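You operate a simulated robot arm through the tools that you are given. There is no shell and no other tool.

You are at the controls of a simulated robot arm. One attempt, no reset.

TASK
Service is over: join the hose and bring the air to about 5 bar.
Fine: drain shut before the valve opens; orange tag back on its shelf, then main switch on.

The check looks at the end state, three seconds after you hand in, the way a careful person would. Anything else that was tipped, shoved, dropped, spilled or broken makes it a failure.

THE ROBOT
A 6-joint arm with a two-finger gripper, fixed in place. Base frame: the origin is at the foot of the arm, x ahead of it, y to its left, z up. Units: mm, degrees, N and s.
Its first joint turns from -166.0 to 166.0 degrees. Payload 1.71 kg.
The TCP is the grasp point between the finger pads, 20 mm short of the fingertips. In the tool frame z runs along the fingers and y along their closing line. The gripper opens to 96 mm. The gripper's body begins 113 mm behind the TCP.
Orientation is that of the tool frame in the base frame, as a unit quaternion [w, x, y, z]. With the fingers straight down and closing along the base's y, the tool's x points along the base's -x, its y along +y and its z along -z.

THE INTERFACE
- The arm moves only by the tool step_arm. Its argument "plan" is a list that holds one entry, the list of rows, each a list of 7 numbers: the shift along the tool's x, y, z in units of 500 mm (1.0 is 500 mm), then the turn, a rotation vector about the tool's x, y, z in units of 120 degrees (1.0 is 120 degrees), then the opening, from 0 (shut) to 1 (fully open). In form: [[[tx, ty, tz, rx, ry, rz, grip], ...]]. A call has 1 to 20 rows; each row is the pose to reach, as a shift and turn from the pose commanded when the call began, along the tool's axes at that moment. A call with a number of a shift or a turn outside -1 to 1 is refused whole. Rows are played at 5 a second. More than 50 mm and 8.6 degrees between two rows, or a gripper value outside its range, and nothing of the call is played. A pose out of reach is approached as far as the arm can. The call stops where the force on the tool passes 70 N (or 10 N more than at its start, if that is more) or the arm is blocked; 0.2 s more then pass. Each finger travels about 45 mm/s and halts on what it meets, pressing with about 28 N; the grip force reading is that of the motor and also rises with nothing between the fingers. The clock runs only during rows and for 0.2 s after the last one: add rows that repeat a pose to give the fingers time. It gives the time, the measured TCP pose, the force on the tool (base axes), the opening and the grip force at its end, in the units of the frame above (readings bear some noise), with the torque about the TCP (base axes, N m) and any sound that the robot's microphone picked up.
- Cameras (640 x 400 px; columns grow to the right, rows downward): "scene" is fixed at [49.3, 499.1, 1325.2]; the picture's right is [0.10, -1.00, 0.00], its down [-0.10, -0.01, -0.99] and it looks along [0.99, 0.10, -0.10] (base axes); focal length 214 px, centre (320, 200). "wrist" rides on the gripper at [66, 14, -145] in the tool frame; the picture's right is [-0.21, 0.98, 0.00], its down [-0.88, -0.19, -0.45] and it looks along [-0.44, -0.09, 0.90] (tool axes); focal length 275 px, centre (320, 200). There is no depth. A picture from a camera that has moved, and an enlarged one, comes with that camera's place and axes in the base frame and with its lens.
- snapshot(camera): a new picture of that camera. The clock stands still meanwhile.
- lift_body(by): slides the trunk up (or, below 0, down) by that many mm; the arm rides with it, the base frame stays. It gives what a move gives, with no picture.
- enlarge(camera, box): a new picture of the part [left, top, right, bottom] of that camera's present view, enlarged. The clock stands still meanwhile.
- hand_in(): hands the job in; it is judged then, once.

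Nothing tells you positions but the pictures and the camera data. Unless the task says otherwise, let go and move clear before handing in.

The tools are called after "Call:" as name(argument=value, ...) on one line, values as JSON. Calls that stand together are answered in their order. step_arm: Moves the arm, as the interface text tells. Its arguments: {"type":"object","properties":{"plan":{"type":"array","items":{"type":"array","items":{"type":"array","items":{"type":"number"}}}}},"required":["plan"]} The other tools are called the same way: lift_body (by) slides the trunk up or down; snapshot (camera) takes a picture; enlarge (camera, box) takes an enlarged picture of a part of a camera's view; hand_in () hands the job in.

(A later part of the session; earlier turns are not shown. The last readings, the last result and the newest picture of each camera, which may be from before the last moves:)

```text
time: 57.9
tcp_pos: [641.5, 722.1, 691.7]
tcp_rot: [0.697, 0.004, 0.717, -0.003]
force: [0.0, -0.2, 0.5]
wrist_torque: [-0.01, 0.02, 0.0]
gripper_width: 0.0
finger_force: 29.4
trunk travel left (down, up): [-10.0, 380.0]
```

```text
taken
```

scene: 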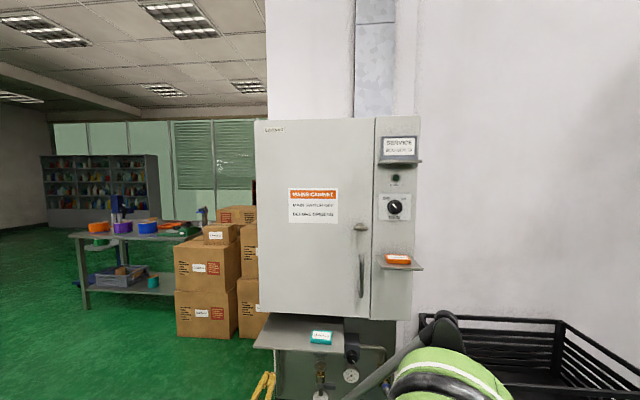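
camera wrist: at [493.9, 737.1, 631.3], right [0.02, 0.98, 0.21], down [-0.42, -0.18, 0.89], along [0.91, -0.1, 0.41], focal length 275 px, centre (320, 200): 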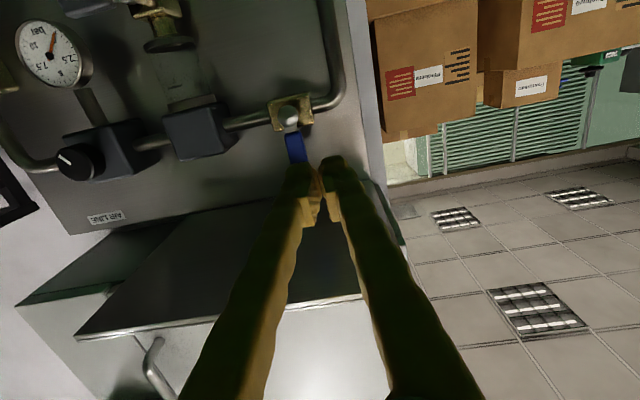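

Call:
enlarge(camera="wrist", box=[240, 80, 360, 155])

Call:
enlarge(camera="wrist", box=[240, 130, 360, 205])

Call:
enlarge(camera="wrist", box=[0, 0, 200, 125])

```text
5.33 times, centred on (300, 118) of wrist
camera zoom: at [493.9, 737.1, 631.3], right [0.02, 0.98, 0.21], down [-0.42, -0.18, 0.89], along [0.91, -0.1, 0.41], focal length 1468 px, centre (427, 640)
```

zoom: 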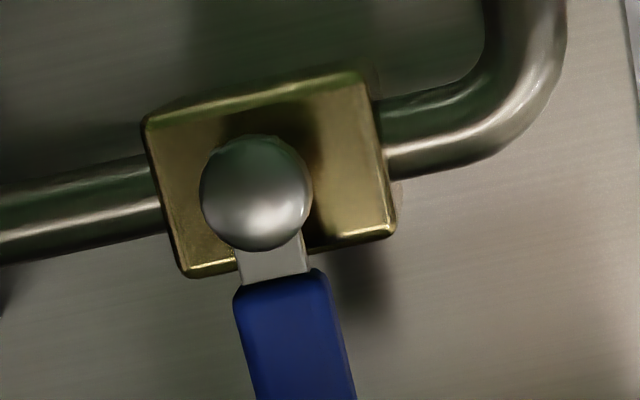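

```text
5.33 times, centred on (300, 168) of wrist
camera zoom: at [493.9, 737.1, 631.3], right [0.02, 0.98, 0.21], down [-0.42, -0.18, 0.89], along [0.91, -0.1, 0.41], focal length 1468 px, centre (427, 373)
```

zoom: 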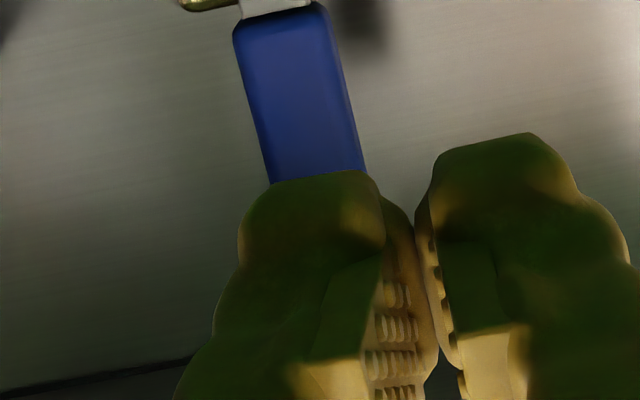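

```text
3.20 times, centred on (100, 62) of wrist
camera zoom: at [493.9, 737.1, 631.3], right [0.02, 0.98, 0.21], down [-0.42, -0.18, 0.89], along [0.91, -0.1, 0.41], focal length 881 px, centre (1024, 640)
```

zoom: 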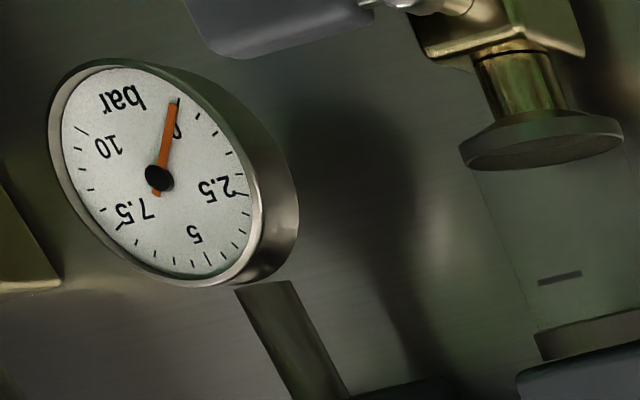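

Call:
step_arm(plan=[[[-0.034, 0.002, 0.08, 0, 0, 0, 0], [-0.034, 0.002, 0.16, 0, 0, 0, 0], [-0.034, 0.002, 0.23, 0, 0, 0, 0], [-0.034, 0.002, 0.296, 0, 0, 0, 0], [-0.034, 0.002, 0.296, 0, 0, 0, 0]]])

Call:
snapshot(camera="wrist")

```text
time: 59.1
tcp_pos: [788.7, 719.9, 703.5]
tcp_rot: [0.697, 0.004, 0.717, -0.002]
force: [-0.2, -0.1, -1.0]
wrist_torque: [0.01, 0.01, 0.01]
gripper_width: 0.0
finger_force: 29.8
trunk travel left (down, up): [-10.0, 380.0]
```

```text
taken
camera wrist: at [640.7, 736.2, 641.5], right [0.02, 0.98, 0.21], down [-0.42, -0.18, 0.89], along [0.91, -0.1, 0.41], focal length 275 px, centre (320, 200)
```

wrist: 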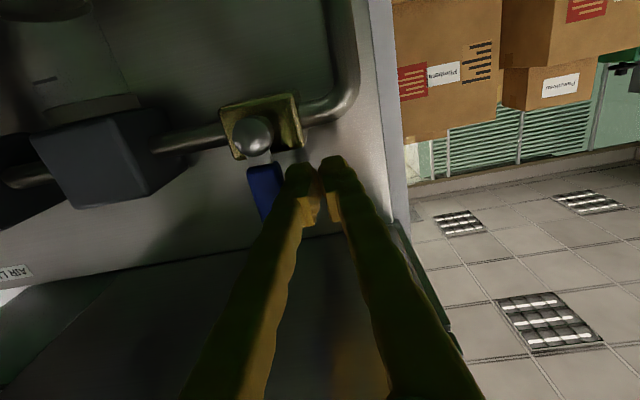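

Call:
step_arm(plan=[[[0, -0.012, 0, 0, 0, 0, 0], [0, -0.024, 0, 0, 0, 0, 0], [0, -0.036, 0, 0, 0, 0, 0], [0, -0.036, 0, 0, 0, 0, 0]]])

Call:
snapshot(camera="wrist")

```text
time: 60.1
tcp_pos: [788.5, 702.0, 701.9]
tcp_rot: [0.697, 0.004, 0.717, -0.003]
force: [-1.1, 2.8, 1.0]
wrist_torque: [-0.01, 0.01, -0.02]
gripper_width: 0.1
finger_force: 29.3
trunk travel left (down, up): [-10.0, 380.0]
```

```text
taken
camera wrist: at [640.7, 717.5, 641.3], right [0.02, 0.98, 0.21], down [-0.42, -0.18, 0.89], along [0.91, -0.1, 0.41], focal length 275 px, centre (320, 200)
```

wrist: 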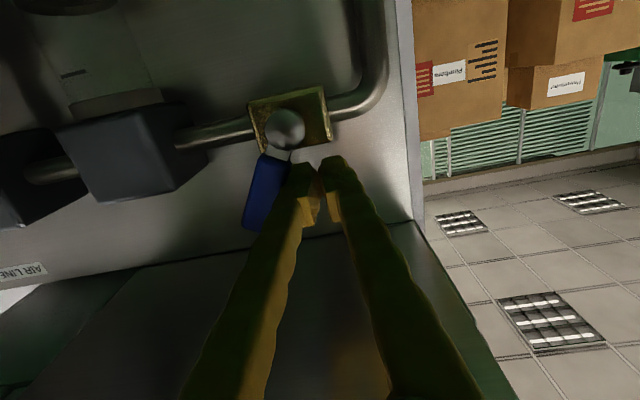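

The blue handle moves this way with light force, so I continue along its arc to horizontal.

Call:
step_arm(plan=[[[0, -0.036, 0, 0, 0, 0, 0], [0, -0.072, 0, 0, 0, 0, 0], [0.012, -0.098, 0, 0, 0, 0, 0], [0.024, -0.108, 0, 0, 0, 0, 0], [0.034, -0.112, 0, 0, 0, 0, 0], [0.034, -0.112, 0, 0, 0, 0, 0]]])

Call:
snapshot(camera="wrist")

Call:
enlarge(camera="scene", box=[280, 330, 400, 400])

```text
time: 61.5
tcp_pos: [787.9, 645.5, 687.6]
tcp_rot: [0.698, 0.003, 0.716, -0.002]
force: [4.7, 6.2, 22.9]
wrist_torque: [0.13, -0.35, 0.06]
gripper_width: 5.9
finger_force: 29.1
trunk travel left (down, up): [-10.0, 380.0]
```

```text
taken
camera wrist: at [640.3, 661.1, 626.2], right [0.01, 0.98, 0.21], down [-0.42, -0.18, 0.89], along [0.91, -0.1, 0.41], focal length 275 px, centre (320, 200)
```

wrist: 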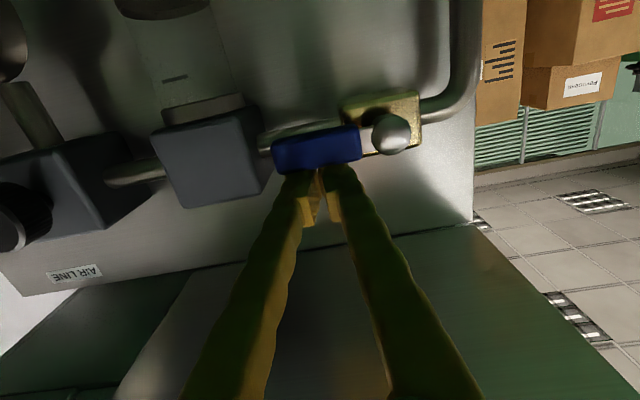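

```text
5.33 times, centred on (340, 365) of scene
camera zoom: at [49.3, 499.1, 1325.2], right [0.1, -1.0, 0.0], down [-0.1, -0.01, -0.99], along [0.99, 0.1, -0.1], focal length 1144 px, centre (213, -680)
```

zoom: 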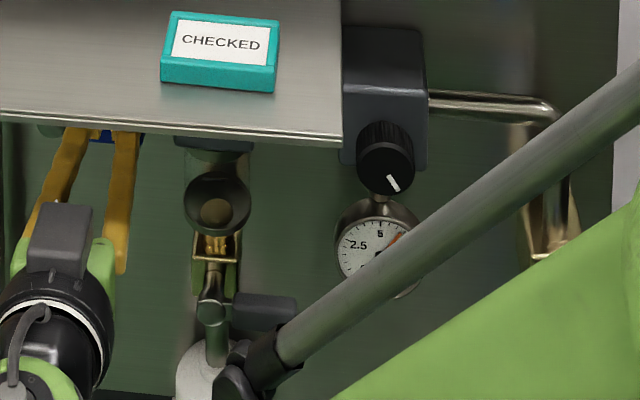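

The valve handle is horizontal (open) and the gauge needle has risen with no hiss. I'll release, withdraw and go to the regulator and gauge.

Call:
step_arm(plan=[[[-0.018, 0, 0, 0, 0, 0, 0], [-0.018, 0.02, -0.05, 0, 0, 0, 0], [-0.018, 0.02, -0.14, 0, 0, 0, 0], [-0.018, 0, -0.23, 0, 0, 0, 0.2], [-0.018, -0.08, -0.3, 0, 0, 0, 0.4], [-0.018, -0.16, -0.32, 0, 0, 0, 0.6], [-0.018, -0.24, -0.32, 0, 0, 0, 0.6], [-0.018, -0.3, -0.32, 0, 0, 0, 0.6], [-0.018, -0.3, -0.32, 0, 0, 0, 0.6]]])

Call:
snapshot(camera="wrist")

Call:
enlarge(camera="scene", box=[280, 330, 400, 400])

```text
refused: row 5 steps farther than a row can; nothing moved
```

```text
taken
camera wrist: at [640.3, 661.1, 626.2], right [0.01, 0.98, 0.21], down [-0.42, -0.18, 0.89], along [0.91, -0.1, 0.41], focal length 275 px, centre (320, 200)
```

wrist: 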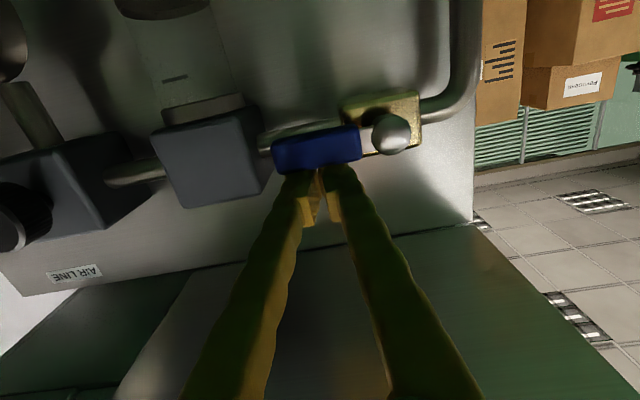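

```text
5.33 times, centred on (340, 365) of scene
camera zoom: at [49.3, 499.1, 1325.2], right [0.1, -1.0, 0.0], down [-0.1, -0.01, -0.99], along [0.99, 0.1, -0.1], focal length 1144 px, centre (213, -680)
```

zoom: 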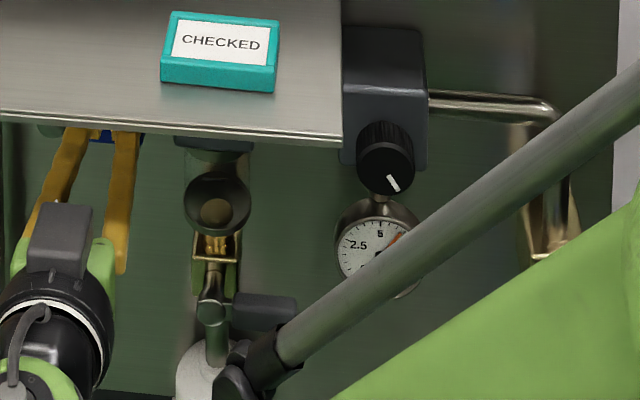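

Call:
step_arm(plan=[[[-0.018, 0, 0, 0, 0, 0, 0], [-0.018, 0.02, -0.05, 0, 0, 0, 0], [-0.018, 0.02, -0.13, 0, 0, 0, 0], [-0.018, 0, -0.2, 0, 0, 0, 0.2], [-0.018, -0.04, -0.27, 0, 0, 0, 0.4], [-0.018, -0.11, -0.3, 0, 0, 0, 0.6], [-0.018, -0.19, -0.3, 0, 0, 0, 0.6], [-0.018, -0.26, -0.3, 0, 0, 0, 0.6], [-0.018, -0.3, -0.3, 0, 0, 0, 0.6], [-0.018, -0.3, -0.3, 0, 0, 0, 0.6]]])

Call:
snapshot(camera="wrist")

Call:
enlarge(camera="scene", box=[280, 330, 400, 400])

```text
time: 63.7
tcp_pos: [638.9, 496.5, 696.1]
tcp_rot: [0.696, 0.003, 0.718, -0.002]
force: [-0.3, 0.2, -0.2]
wrist_torque: [0.01, -0.01, -0.01]
gripper_width: 57.8
finger_force: 0.0
trunk travel left (down, up): [-10.0, 380.0]
```

```text
taken
camera wrist: at [490.4, 513.2, 636.1], right [0.02, 0.98, 0.21], down [-0.42, -0.18, 0.89], along [0.91, -0.1, 0.41], focal length 275 px, centre (320, 200)
```

wrist: 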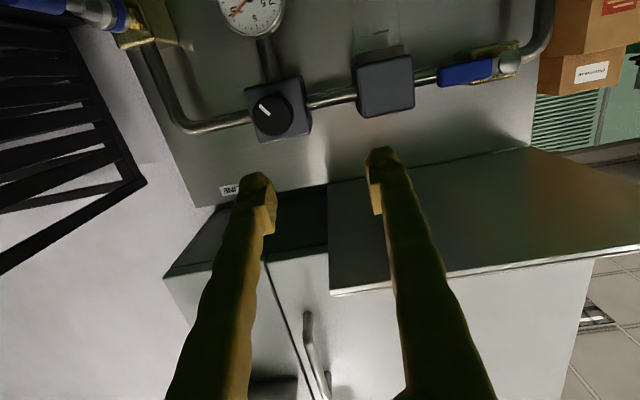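

```text
5.33 times, centred on (340, 365) of scene
camera zoom: at [49.3, 499.1, 1325.2], right [0.1, -1.0, 0.0], down [-0.1, -0.01, -0.99], along [0.99, 0.1, -0.1], focal length 1144 px, centre (213, -680)
```

zoom: 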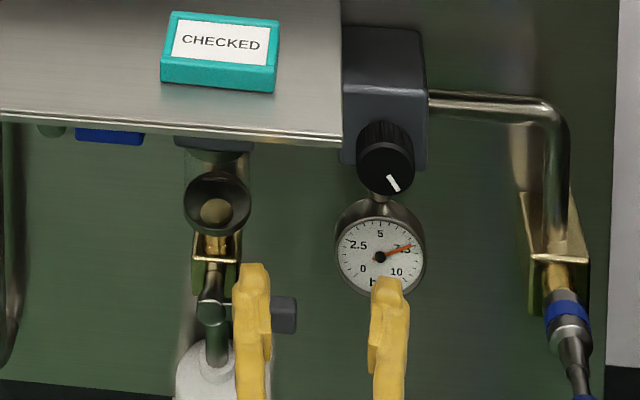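

The gauge reads about 7.7 bar, so I need to turn the regulator knob down to 5. I'll look closely at the knob and gauge.

Call:
enlarge(camera="wrist", box=[200, 0, 360, 150])

Call:
enlarge(camera="scene", box=[340, 342, 364, 386])

```text
2.67 times, centred on (280, 75) of wrist
camera zoom: at [490.4, 513.2, 636.1], right [0.02, 0.98, 0.21], down [-0.42, -0.18, 0.89], along [0.91, -0.1, 0.41], focal length 734 px, centre (427, 533)
```

zoom: 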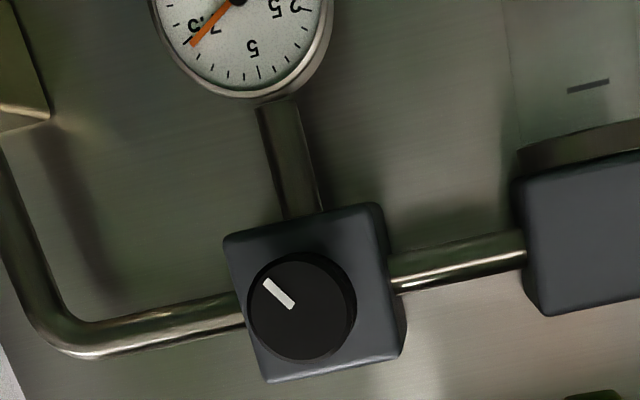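

```text
9.09 times, centred on (352, 364) of scene
camera zoom: at [49.3, 499.1, 1325.2], right [0.1, -1.0, 0.0], down [-0.1, -0.01, -0.99], along [0.99, 0.1, -0.1], focal length 1950 px, centre (29, -1291)
```

zoom: 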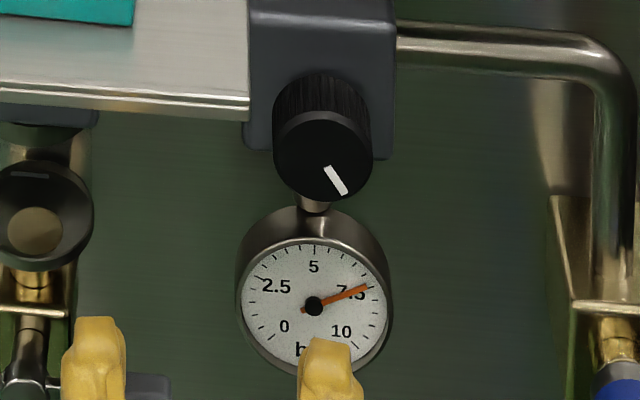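

Call:
step_arm(plan=[[[0.0277, -0.044, 0.02, 0, 0, 0, 0.7], [0.0553, -0.087, 0.06, 0, 0, 0, 0.7], [0.0553, -0.087, 0.14, 0, 0, 0, 0.7], [0.0553, -0.087, 0.2, 0, 0, 0, 0.7], [0.0553, -0.087, 0.2, 0, 0, 0, 0.7]]])

Call:
snapshot(camera="wrist")

Call:
enlarge(camera="scene", box=[310, 330, 390, 390])

```text
time: 64.9
tcp_pos: [735.2, 450.9, 668.8]
tcp_rot: [0.697, 0.004, 0.717, -0.003]
force: [0.9, 1.0, -0.1]
wrist_torque: [-0.01, 0.0, -0.02]
gripper_width: 66.9
finger_force: 0.1
out of reach, approached as far as the arm can: row 1, 2
trunk travel left (down, up): [-10.0, 380.0]
```

```text
taken
camera wrist: at [588.3, 467.9, 607.3], right [0.02, 0.98, 0.21], down [-0.42, -0.18, 0.89], along [0.91, -0.1, 0.41], focal length 275 px, centre (320, 200)
```

wrist: 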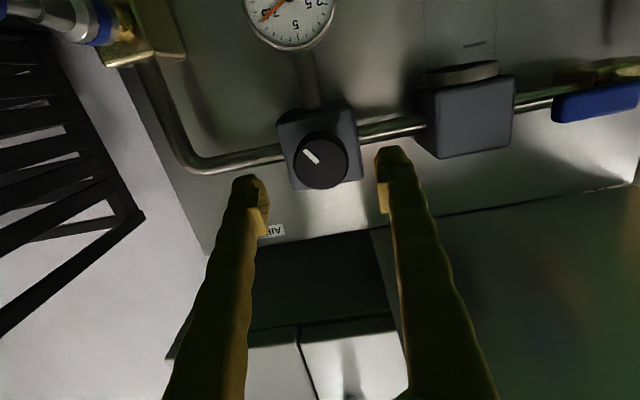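

```text
6.67 times, centred on (350, 360) of scene
camera zoom: at [49.3, 499.1, 1325.2], right [0.1, -1.0, 0.0], down [-0.1, -0.01, -0.99], along [0.99, 0.1, -0.1], focal length 1430 px, centre (120, -867)
```

zoom: 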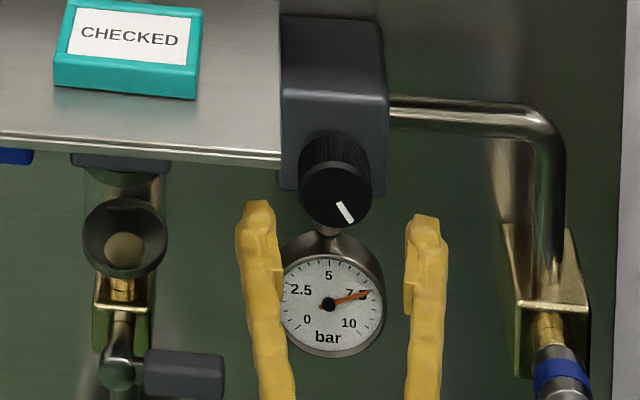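

Call:
step_arm(plan=[[[0.003, 0.008, 0.03, 0, 0, 0, 0.7], [0.005, 0.008, 0.065, 0, 0, 0, 0.7], [0.005, 0.008, 0.094, 0, 0, 0, 0.7], [0.005, 0.008, 0.094, 0, 0, 0, 0.55], [0.005, 0.008, 0.094, 0, 0, 0, 0.45], [0.005, 0.008, 0.094, 0, 0, 0, 0.35], [0.005, 0.008, 0.094, 0, 0, 0, 0.3], [0.005, 0.008, 0.094, 0, 0, 0, 0.3]]])

Call:
snapshot(camera="wrist")

Call:
enlarge(camera="scene", box=[310, 330, 390, 390])

```text
time: 66.7
tcp_pos: [781.5, 456.5, 664.1]
tcp_rot: [0.696, 0.005, 0.718, -0.003]
force: [-4.4, -25.9, -2.9]
wrist_torque: [0.03, -0.09, 0.03]
gripper_width: 43.9
finger_force: 11.3
trunk travel left (down, up): [-10.0, 380.0]
```

```text
taken
camera wrist: at [634.4, 471.7, 603.2], right [0.02, 0.98, 0.21], down [-0.42, -0.18, 0.89], along [0.91, -0.1, 0.41], focal length 275 px, centre (320, 200)
```

wrist: 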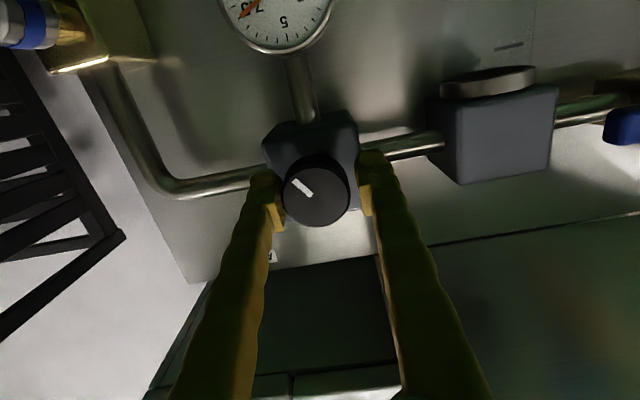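

```text
6.67 times, centred on (350, 360) of scene
camera zoom: at [49.3, 499.1, 1325.2], right [0.1, -1.0, 0.0], down [-0.1, -0.01, -0.99], along [0.99, 0.1, -0.1], focal length 1430 px, centre (120, -867)
```

zoom: 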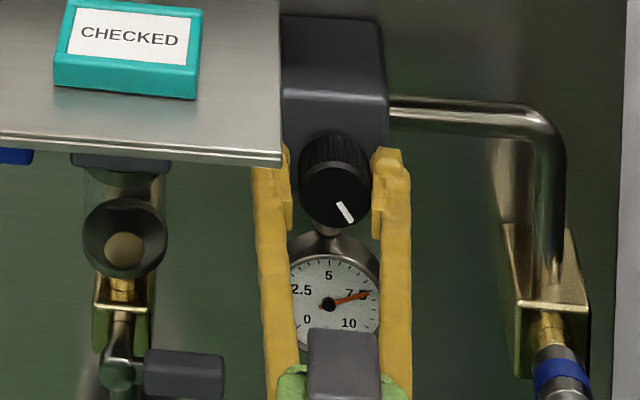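

Call:
step_arm(plan=[[[0, -0.004, 0, 0, 0, 0, 0.4], [0, -0.005, 0, 0, 0, 0, 0.3], [0, -0.005, 0, 0, 0, 0, 0.25], [0, -0.005, 0, 0, 0, 0, 0.25]]])

Call:
snapshot(camera="wrist")

```text
time: 67.7
tcp_pos: [783.3, 451.5, 664.7]
tcp_rot: [0.697, 0.005, 0.717, -0.003]
force: [-9.1, -20.1, -5.5]
wrist_torque: [0.0, 0.03, 0.08]
gripper_width: 38.7
finger_force: 35.0
trunk travel left (down, up): [-10.0, 380.0]
```

```text
taken
camera wrist: at [634.7, 469.1, 603.3], right [0.02, 0.98, 0.21], down [-0.42, -0.18, 0.89], along [0.91, -0.1, 0.41], focal length 275 px, centre (320, 200)
```

wrist: 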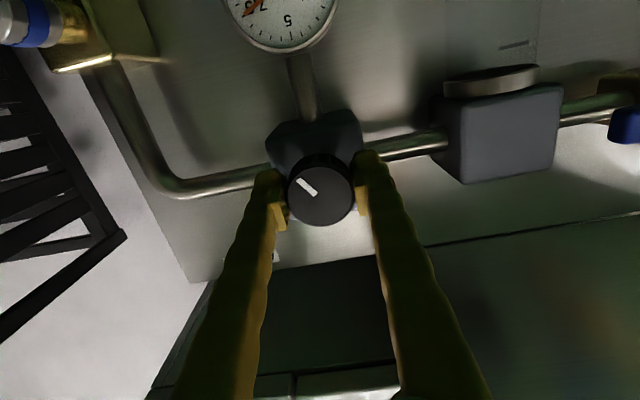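

Call:
step_arm(plan=[[[0, -0.003, 0, 0, 0, 0, 0.2], [0, -0.003, 0, 0, 0, -0.0625, 0.2], [0, -0.003, 0, 0, 0, -0.125, 0.2], [0, -0.003, 0, 0, 0, -0.1875, 0.2], [0, -0.003, 0, 0, 0, -0.25, 0.2], [0, -0.003, 0, 0, 0, -0.25, 0.2]]])

Call:
enlarge(camera="scene", box=[310, 330, 390, 390])

Call:
snapshot(camera="wrist")

```text
time: 69.1
tcp_pos: [783.8, 453.1, 664.8]
tcp_rot: [0.673, -0.183, 0.693, -0.182]
force: [3.0, 8.8, 7.7]
wrist_torque: [-0.04, -0.08, -0.08]
gripper_width: 38.4
finger_force: 35.3
trunk travel left (down, up): [-10.0, 380.0]
```

```text
6.67 times, centred on (350, 360) of scene
camera zoom: at [49.3, 499.1, 1325.2], right [0.1, -1.0, 0.0], down [-0.1, -0.01, -0.99], along [0.99, 0.1, -0.1], focal length 1430 px, centre (120, -867)
```

zoom: 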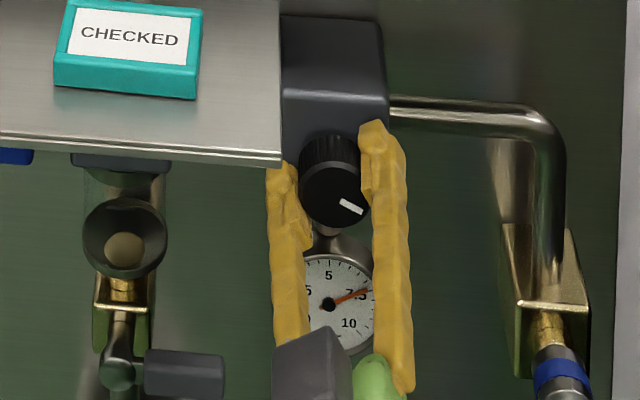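

```text
taken
camera wrist: at [634.6, 433.6, 605.2], right [0.0, 0.95, -0.31], down [-0.42, 0.28, 0.86], along [0.91, 0.13, 0.4], focal length 275 px, centre (320, 200)
```

wrist: 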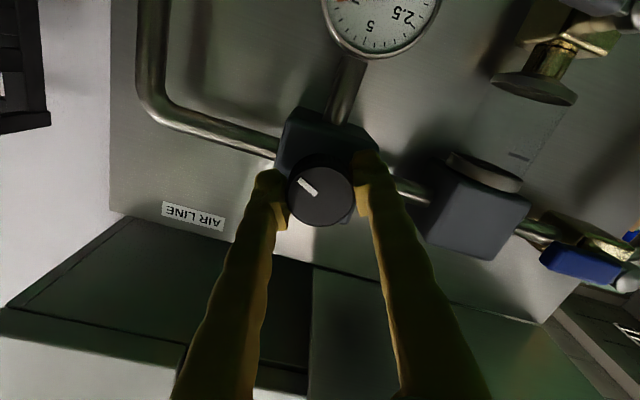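

The knob turns with the gripper while the gauge stays near 7.7 bar, so it is probably limited by the supply. I'll keep turning it counter-clockwise.

Call:
step_arm(plan=[[[0, 0, 0, 0, 0, -0.0625, 0.2], [0, 0, 0, 0, 0, -0.125, 0.2], [0, 0, 0, 0, 0, -0.1875, 0.2], [0, 0, 0, 0, 0, -0.25, 0.2], [0, 0, 0, 0, 0, -0.25, 0.2], [0, 0, 0, 0, 0, -0.25, 0.2]]])

Call:
enlarge(camera="scene", box=[310, 330, 390, 390])

Call:
snapshot(camera="wrist")

```text
time: 70.5
tcp_pos: [783.9, 452.0, 663.8]
tcp_rot: [0.602, -0.356, 0.623, -0.351]
force: [7.5, 14.5, 12.8]
wrist_torque: [0.0, -0.58, 0.08]
gripper_width: 38.4
finger_force: 34.9
trunk travel left (down, up): [-10.0, 380.0]
```

```text
6.67 times, centred on (350, 360) of scene
camera zoom: at [49.3, 499.1, 1325.2], right [0.1, -1.0, 0.0], down [-0.1, -0.01, -0.99], along [0.99, 0.1, -0.1], focal length 1430 px, centre (120, -867)
```

zoom: 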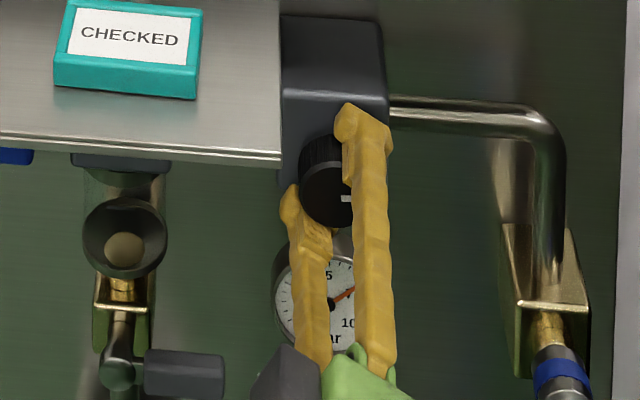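

```text
taken
camera wrist: at [634.8, 404.1, 624.1], right [-0.01, 0.67, -0.74], down [-0.42, 0.67, 0.61], along [0.91, 0.32, 0.27], focal length 275 px, centre (320, 200)
```

wrist: 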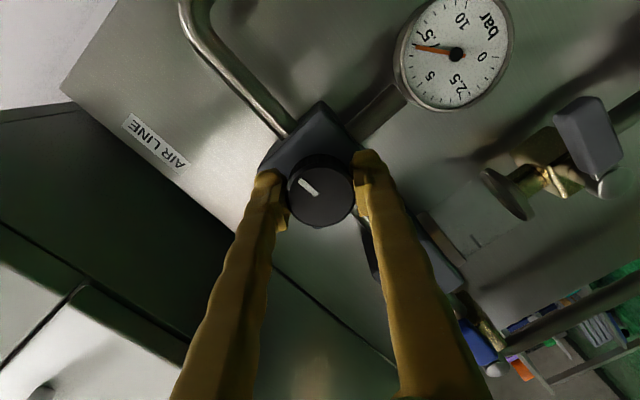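

Call:
enlarge(camera="wrist", box=[380, 0, 530, 110])

Call:
step_arm(plan=[[[-0.0036, -0.001, 0, 0, 0, -0.0625, 0.2], [-0.0036, -0.001, 0, 0, 0, -0.125, 0.2], [-0.0036, -0.001, 0, 0, 0, -0.1875, 0.2], [-0.0036, -0.001, 0, 0, 0, -0.1875, 0.2], [-0.0036, -0.001, 0, 0, 0, -0.1875, 0.2]]])

Call:
snapshot(camera="wrist")

Call:
enlarge(camera="wrist", box=[400, 20, 560, 140])

```text
3.64 times, centred on (455, 55) of wrist
camera zoom: at [634.8, 404.1, 624.1], right [-0.01, 0.67, -0.74], down [-0.42, 0.67, 0.61], along [0.91, 0.32, 0.27], focal length 1001 px, centre (-171, 727)
```

zoom: 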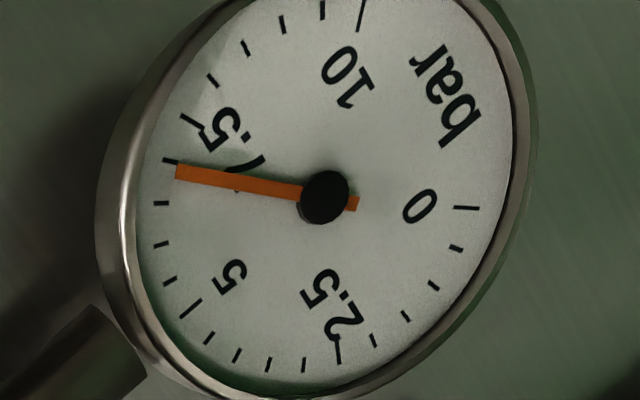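

```text
time: 71.7
tcp_pos: [783.1, 452.8, 665.8]
tcp_rot: [0.521, -0.47, 0.542, -0.462]
force: [-16.5, -9.6, -8.4]
wrist_torque: [-0.01, -0.39, -0.1]
gripper_width: 38.8
finger_force: 34.4
trunk travel left (down, up): [-10.0, 380.0]
```

```text
taken
camera wrist: at [635.2, 390.8, 647.1], right [-0.02, 0.33, -0.94], down [-0.43, 0.85, 0.31], along [0.9, 0.41, 0.12], focal length 275 px, centre (320, 200)
```

wrist: 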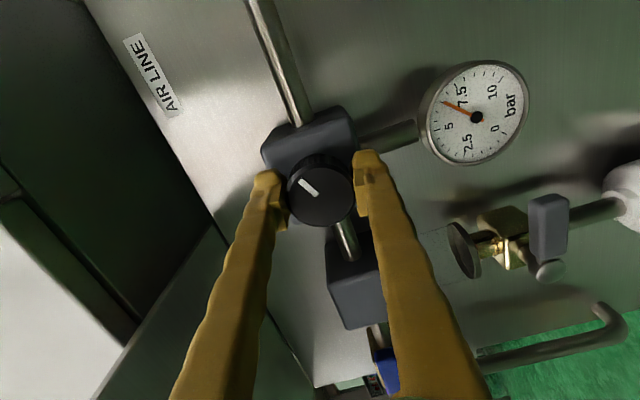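

```text
3.33 times, centred on (480, 80) of wrist
camera zoom: at [635.2, 390.8, 647.1], right [-0.02, 0.33, -0.94], down [-0.43, 0.85, 0.31], along [0.9, 0.41, 0.12], focal length 918 px, centre (-213, 600)
```

zoom: 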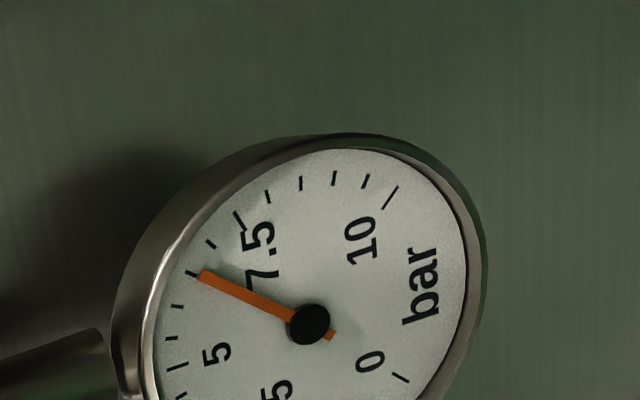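

The gauge now reads about 6.45 bar, which works out to roughly 0.02 bar per degree. I'll continue by about 45° more and re-read.

Call:
step_arm(plan=[[[0, 0, -0.002, 0, 0, -0.0625, 0.2], [0, 0, -0.002, 0, 0, -0.125, 0.2], [0, 0, -0.002, 0, 0, -0.1875, 0.2], [0, 0, -0.002, 0, 0, -0.25, 0.2], [0, 0, -0.002, 0, 0, -0.3125, 0.2], [0, 0, -0.002, 0, 0, -0.375, 0.2], [0, 0, -0.002, 0, 0, -0.375, 0.2], [0, 0, -0.002, 0, 0, -0.375, 0.2]]])

Call:
snapshot(camera="wrist")

Call:
enlarge(camera="wrist", box=[400, 100, 560, 220])

Call:
enlarge(camera="scene", box=[330, 340, 378, 390])

```text
time: 73.5
tcp_pos: [783.4, 452.5, 665.8]
tcp_rot: [-0.305, 0.641, -0.321, 0.626]
force: [9.1, -16.4, -4.1]
wrist_torque: [0.0, -0.51, 0.2]
gripper_width: 38.6
finger_force: 34.8
trunk travel left (down, up): [-10.0, 380.0]
```

```text
taken
camera wrist: at [636.8, 394.2, 698.7], right [-0.03, -0.43, -0.9], down [-0.45, 0.81, -0.37], along [0.89, 0.39, -0.22], focal length 275 px, centre (320, 200)
```

wrist: 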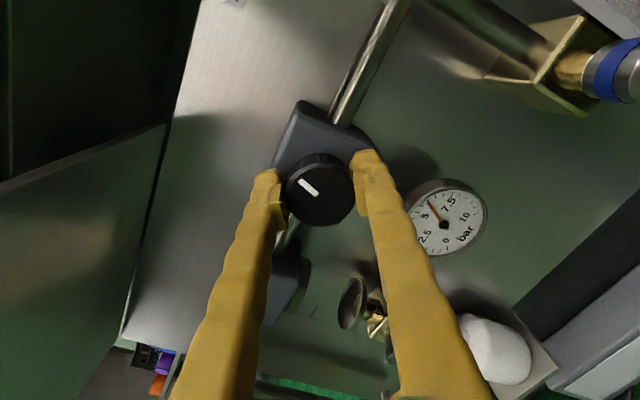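

```text
3.33 times, centred on (480, 160) of wrist
camera zoom: at [636.8, 394.2, 698.7], right [-0.03, -0.43, -0.9], down [-0.45, 0.81, -0.37], along [0.89, 0.39, -0.22], focal length 918 px, centre (-213, 333)
```

zoom: 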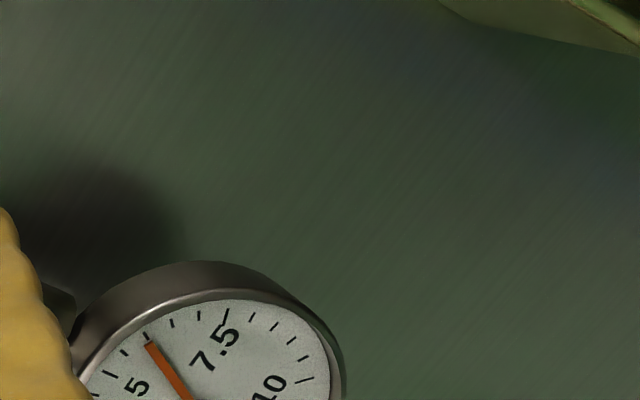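

```text
8.00 times, centred on (354, 365) of scene
camera zoom: at [49.3, 499.1, 1325.2], right [0.1, -1.0, 0.0], down [-0.1, -0.01, -0.99], along [0.99, 0.1, -0.1], focal length 1716 px, centre (48, -1120)
```

zoom: 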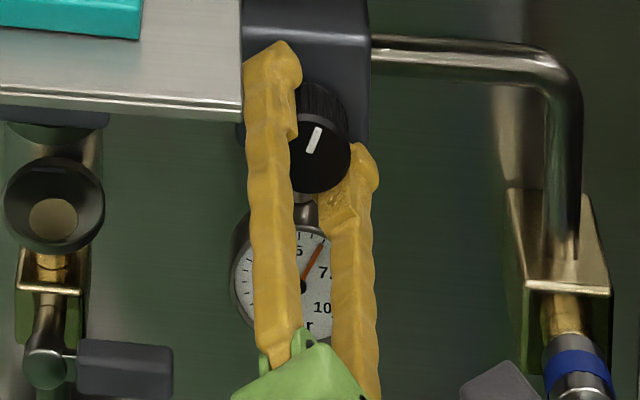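

Call:
enlarge(camera="wrist", box=[390, 165, 500, 265])

```text
4.00 times, centred on (445, 215) of wrist
camera zoom: at [636.8, 394.2, 698.7], right [-0.03, -0.43, -0.9], down [-0.45, 0.81, -0.37], along [0.89, 0.39, -0.22], focal length 1101 px, centre (-180, 140)
```

zoom: 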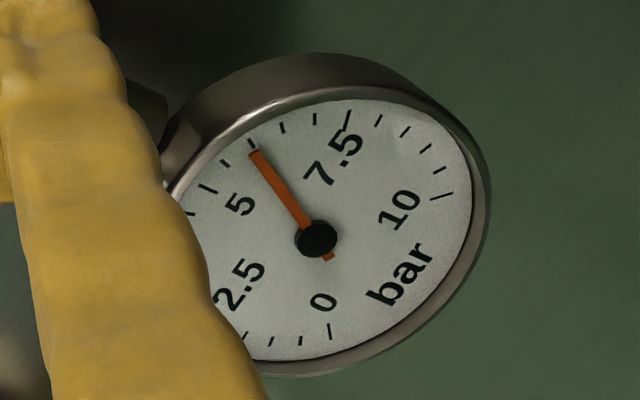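

Call:
step_arm(plan=[[[0, 0.0, 0, 0, 0, 0, 0.2], [0, 0, 0, 0, 0, 0, 0.2], [0, 0, 0, 0, 0, 0, 0.2], [0, 0, 0, 0, 0, 0, 0.2], [0, 0, 0, 0, 0, 0, 0.2], [0, 0, 0, 0, 0, 0, 0.2], [0, 0, 0, 0, 0, 0, 0.2], [0, 0, 0, 0, 0, 0, 0.2], [0, 0, 0, 0, 0, 0, 0.2], [0, 0, 0, 0, 0, 0, 0.2]]])

Call:
enlarge(camera="wrist", box=[390, 165, 500, 265])

```text
time: 75.7
tcp_pos: [782.7, 451.6, 665.6]
tcp_rot: [-0.306, 0.642, -0.321, 0.626]
force: [18.9, -16.2, 0.8]
wrist_torque: [-0.01, -0.55, 0.22]
gripper_width: 38.6
finger_force: 35.7
trunk travel left (down, up): [-10.0, 380.0]
```

```text
4.00 times, centred on (445, 215) of wrist
camera zoom: at [636.6, 394.2, 698.6], right [-0.03, -0.43, -0.9], down [-0.45, 0.81, -0.37], along [0.89, 0.39, -0.22], focal length 1101 px, centre (-180, 140)
```

zoom: 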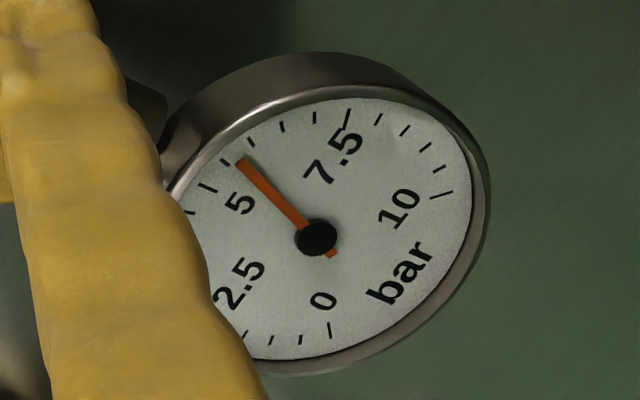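

The gauge lags behind the knob, so I'll wait for it to settle.

Call:
step_arm(plan=[[[0, 0.0, 0, 0, 0, 0, 0.2], [0, 0, 0, 0, 0, 0, 0.2], [0, 0, 0, 0, 0, 0, 0.2], [0, 0, 0, 0, 0, 0, 0.2], [0, 0, 0, 0, 0, 0, 0.2], [0, 0, 0, 0, 0, 0, 0.2], [0, 0, 0, 0, 0, 0, 0.2], [0, 0, 0, 0, 0, 0, 0.2], [0, 0, 0, 0, 0, 0, 0.2], [0, 0, 0, 0, 0, 0, 0.2], [0, 0, 0, 0, 0, 0, 0.2], [0, 0, 0, 0, 0, 0, 0.2], [0, 0, 0, 0, 0, 0, 0.2], [0, 0, 0, 0, 0, 0, 0.2], [0, 0, 0, 0, 0, 0, 0.2], [0, 0, 0, 0, 0, 0, 0.2], [0, 0, 0, 0, 0, 0, 0.2], [0, 0, 0, 0, 0, 0, 0.2], [0, 0, 0, 0, 0, 0, 0.2], [0, 0, 0, 0, 0, 0, 0.2]]])

Call:
enlarge(camera="wrist", box=[390, 165, 500, 265])

```text
time: 79.9
tcp_pos: [783.3, 453.0, 666.1]
tcp_rot: [-0.306, 0.641, -0.322, 0.626]
force: [8.6, -20.1, -5.3]
wrist_torque: [-0.01, -0.46, 0.2]
gripper_width: 38.5
finger_force: 35.0
trunk travel left (down, up): [-10.0, 380.0]
```

```text
4.00 times, centred on (445, 215) of wrist
camera zoom: at [636.3, 394.4, 698.5], right [-0.03, -0.43, -0.9], down [-0.45, 0.81, -0.37], along [0.89, 0.39, -0.22], focal length 1101 px, centre (-180, 140)
```

zoom: 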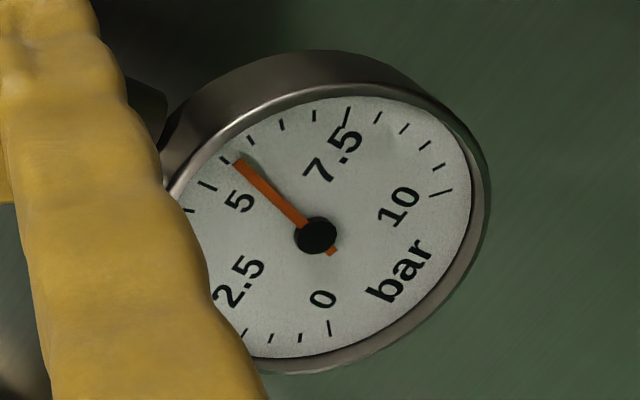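

It settled at about 5.65 bar. I'll turn about 16° more and let it settle.

Call:
step_arm(plan=[[[0, 0.0, 0, 0, 0, -0.0625, 0.2], [0, 0, 0, 0, 0, -0.125, 0.2], [0, 0, 0, 0, 0, -0.135, 0.2], [0, 0, 0, 0, 0, -0.135, 0.2], [0, 0, 0, 0, 0, -0.135, 0.2], [0, 0, 0, 0, 0, -0.135, 0.2], [0, 0, 0, 0, 0, -0.135, 0.2], [0, 0, 0, 0, 0, -0.135, 0.2], [0, 0, 0, 0, 0, -0.135, 0.2], [0, 0, 0, 0, 0, -0.135, 0.2], [0, 0, 0, 0, 0, -0.135, 0.2], [0, 0, 0, 0, 0, -0.135, 0.2], [0, 0, 0, 0, 0, -0.135, 0.2], [0, 0, 0, 0, 0, -0.135, 0.2], [0, 0, 0, 0, 0, -0.135, 0.2], [0, 0, 0, 0, 0, -0.135, 0.2], [0, 0, 0, 0, 0, -0.135, 0.2], [0, 0, 0, 0, 0, -0.135, 0.2], [0, 0, 0, 0, 0, -0.135, 0.2], [0, 0, 0, 0, 0, -0.135, 0.2]]])

Call:
snapshot(camera="wrist")

Call:
enlarge(camera="scene", box=[330, 340, 378, 390])

```text
time: 84.1
tcp_pos: [782.0, 452.5, 664.6]
tcp_rot: [-0.215, 0.68, -0.228, 0.663]
force: [5.0, -13.0, -3.9]
wrist_torque: [-0.01, -0.33, 0.34]
gripper_width: 38.5
finger_force: 34.9
trunk travel left (down, up): [-10.0, 380.0]
```

```text
taken
camera wrist: at [636.7, 405.0, 714.0], right [-0.03, -0.66, -0.75], down [-0.46, 0.67, -0.58], along [0.89, 0.32, -0.32], focal length 275 px, centre (320, 200)
```

wrist: 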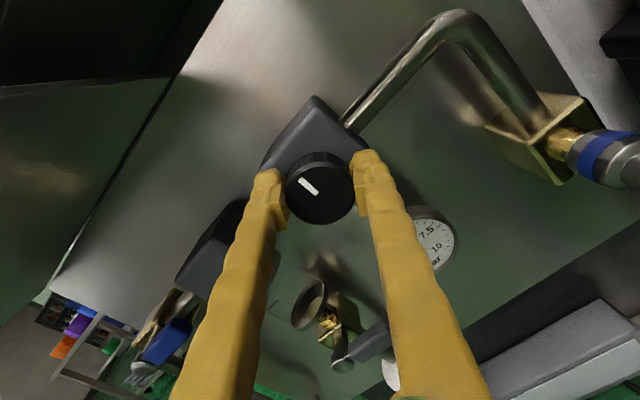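

```text
8.00 times, centred on (354, 365) of scene
camera zoom: at [49.3, 499.1, 1325.2], right [0.1, -1.0, 0.0], down [-0.1, -0.01, -0.99], along [0.99, 0.1, -0.1], focal length 1716 px, centre (48, -1120)
```

zoom: 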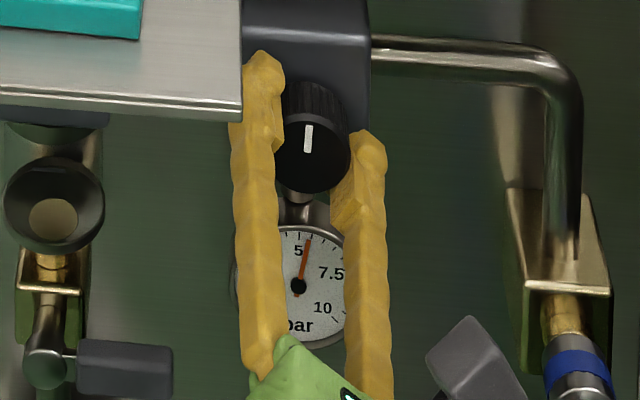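

Call:
enlarge(camera="scene", box=[354, 364, 378, 386])

Call:
enlarge(camera="scene", box=[358, 366, 374, 380])

```text
16.00 times, centred on (366, 375) of scene
camera zoom: at [49.3, 499.1, 1325.2], right [0.1, -1.0, 0.0], down [-0.1, -0.01, -0.99], along [0.99, 0.1, -0.1], focal length 3432 px, centre (-416, -2600)
```

zoom: 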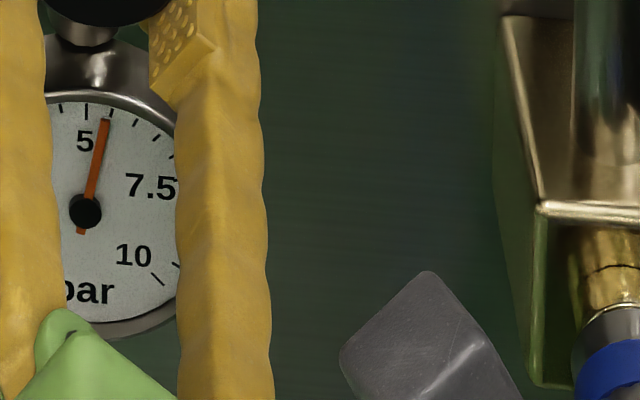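

```text
16.00 times, centred on (366, 373) of scene
camera zoom: at [49.3, 499.1, 1325.2], right [0.1, -1.0, 0.0], down [-0.1, -0.01, -0.99], along [0.99, 0.1, -0.1], focal length 3432 px, centre (-416, -2568)
```

zoom: 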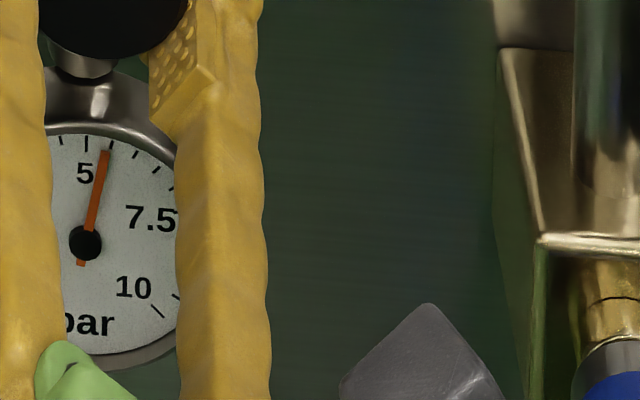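

It reads about 5.4 bar, so the slope is roughly 0.016 bar per degree. I'll turn about 25° more.

Call:
step_arm(plan=[[[0, 0.0, 0, 0, 0, -0.0625, 0.2], [0, 0, 0, 0, 0, -0.125, 0.2], [0, 0, 0, 0, 0, -0.18, 0.2], [0, 0, 0, 0, 0, -0.205, 0.2], [0, 0, 0, 0, 0, -0.205, 0.2], [0, 0, 0, 0, 0, -0.205, 0.2], [0, 0, 0, 0, 0, -0.205, 0.2], [0, 0, 0, 0, 0, -0.205, 0.2], [0, 0, 0, 0, 0, -0.205, 0.2], [0, 0, 0, 0, 0, -0.205, 0.2], [0, 0, 0, 0, 0, -0.205, 0.2], [0, 0, 0, 0, 0, -0.205, 0.2], [0, 0, 0, 0, 0, -0.205, 0.2], [0, 0, 0, 0, 0, -0.205, 0.2], [0, 0, 0, 0, 0, -0.205, 0.2], [0, 0, 0, 0, 0, -0.205, 0.2], [0, 0, 0, 0, 0, -0.205, 0.2], [0, 0, 0, 0, 0, -0.205, 0.2], [0, 0, 0, 0, 0, -0.205, 0.2], [0, 0, 0, 0, 0, -0.205, 0.2]]])

Call:
snapshot(camera="wrist")

Call:
enlarge(camera="scene", box=[340, 360, 364, 386])

```text
time: 88.3
tcp_pos: [780.5, 451.7, 665.8]
tcp_rot: [-0.067, 0.713, -0.078, 0.693]
force: [-12.7, -24.8, -19.1]
wrist_torque: [0.03, 0.11, 0.02]
gripper_width: 38.5
finger_force: 35.2
trunk travel left (down, up): [-10.0, 380.0]
```

```text
taken
camera wrist: at [637.3, 428.1, 731.0], right [-0.02, -0.92, -0.4], down [-0.46, 0.36, -0.81], along [0.89, 0.17, -0.43], focal length 275 px, centre (320, 200)
```

wrist: 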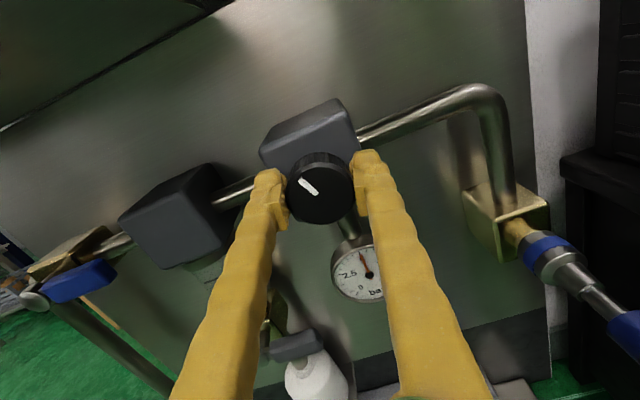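

```text
15.38 times, centred on (352, 373) of scene
camera zoom: at [49.3, 499.1, 1325.2], right [0.1, -1.0, 0.0], down [-0.1, -0.01, -0.99], along [0.99, 0.1, -0.1], focal length 3300 px, centre (-172, -2462)
```

zoom: 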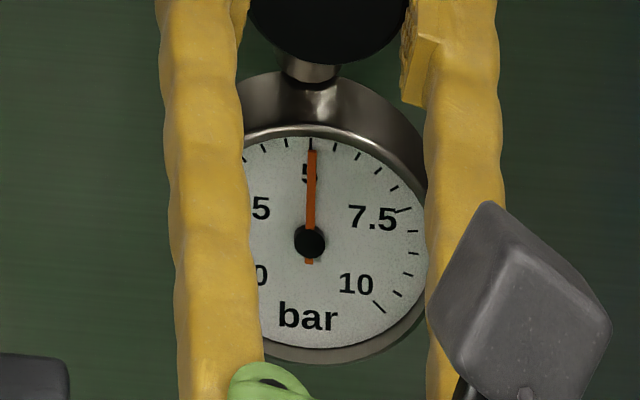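

The gauge reads 5.0 bar. I'll release the knob and check that the reading holds.

Call:
step_arm(plan=[[[0, 0, 0, 0, 0, 0, 0.5], [0, 0, 0, 0, 0, 0, 0.65], [0, 0, 0, 0, 0, 0, 0.65], [0, 0, -0.06, 0, 0, 0, 0.65], [0, 0, -0.14, 0, 0, 0, 0.65], [0, 0, -0.22, 0, 0, 0, 0.65], [0, 0, -0.3, 0, 0, 0, 0.65], [0, 0, -0.3, 0, 0, 0, 0.65], [0, 0, -0.3, 0, 0, 0, 0.65]]])

Call:
enlarge(camera="scene", box=[340, 345, 364, 386])

Call:
snapshot(camera="wrist")

Call:
snapshot(camera="scene")

```text
time: 90.3
tcp_pos: [647.9, 472.9, 691.5]
tcp_rot: [-0.067, 0.713, -0.077, 0.693]
force: [0.4, -0.7, 0.3]
wrist_torque: [0.0, -0.01, 0.01]
gripper_width: 62.6
finger_force: 0.0
out of reach, approached as far as the arm can: row 6, 7, 8, 9
trunk travel left (down, up): [-10.0, 380.0]
```

```text
9.76 times, centred on (352, 366) of scene
camera zoom: at [49.3, 499.1, 1325.2], right [0.1, -1.0, 0.0], down [-0.1, -0.01, -0.99], along [0.99, 0.1, -0.1], focal length 2092 px, centre (8, -1415)
```

zoom: 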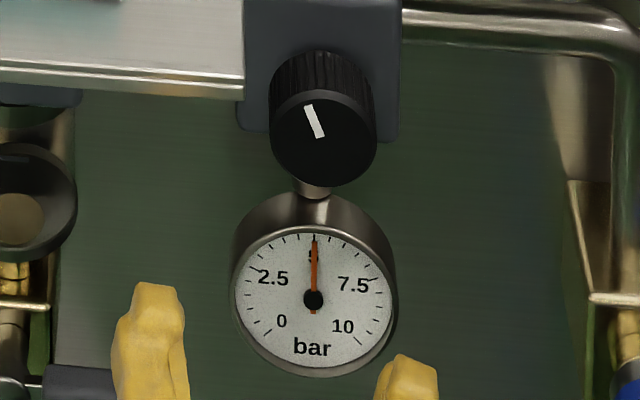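

```text
taken
camera wrist: at [503.1, 449.1, 757.2], right [-0.02, -0.92, -0.4], down [-0.47, 0.36, -0.81], along [0.89, 0.17, -0.43], focal length 275 px, centre (320, 200)
```

wrist: 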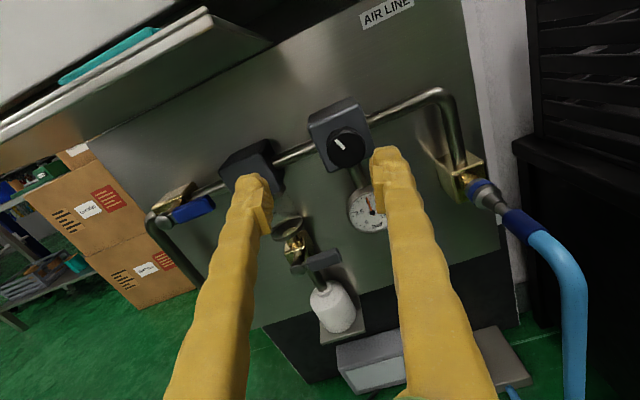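

```text
taken
```

scene: 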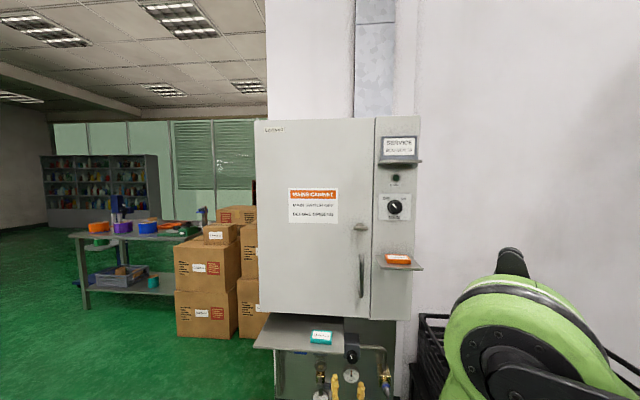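

The air holds at 5.0 bar with the knob released. Next is the orange tag: I'll level the roll, retreat upward and away from the shelf edge, then raise the trunk.

Call:
step_arm(plan=[[[0.02, 0.02, -0.03, 0, 0, -0.045, 0.65], [0.05, 0.06, -0.06, 0, 0, -0.095, 0.65], [0.08, 0.1, -0.06, 0, 0, -0.095, 0.65], [0.08, 0.1, -0.06, 0, 0, -0.095, 0.65]]])

Call:
snapshot(camera="scene")

```text
time: 91.3
tcp_pos: [627.3, 435.7, 740.4]
tcp_rot: [0.002, 0.717, -0.006, 0.697]
force: [-1.1, 0.6, -0.2]
wrist_torque: [-0.03, 0.01, -0.04]
gripper_width: 62.6
finger_force: 0.3
out of reach, approached as far as the arm can: row 1, 2, 3, 4
trunk travel left (down, up): [-10.0, 380.0]
```

```text
taken
```

scene: 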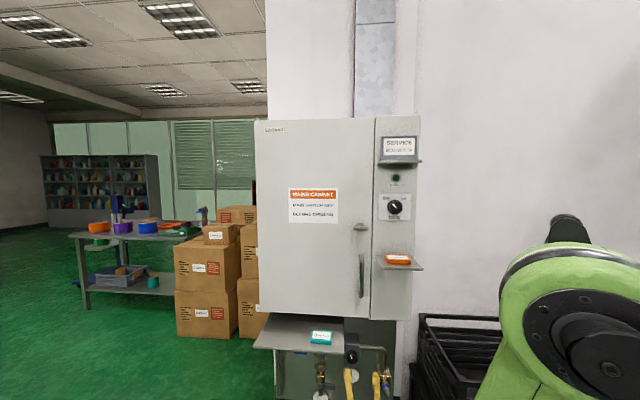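

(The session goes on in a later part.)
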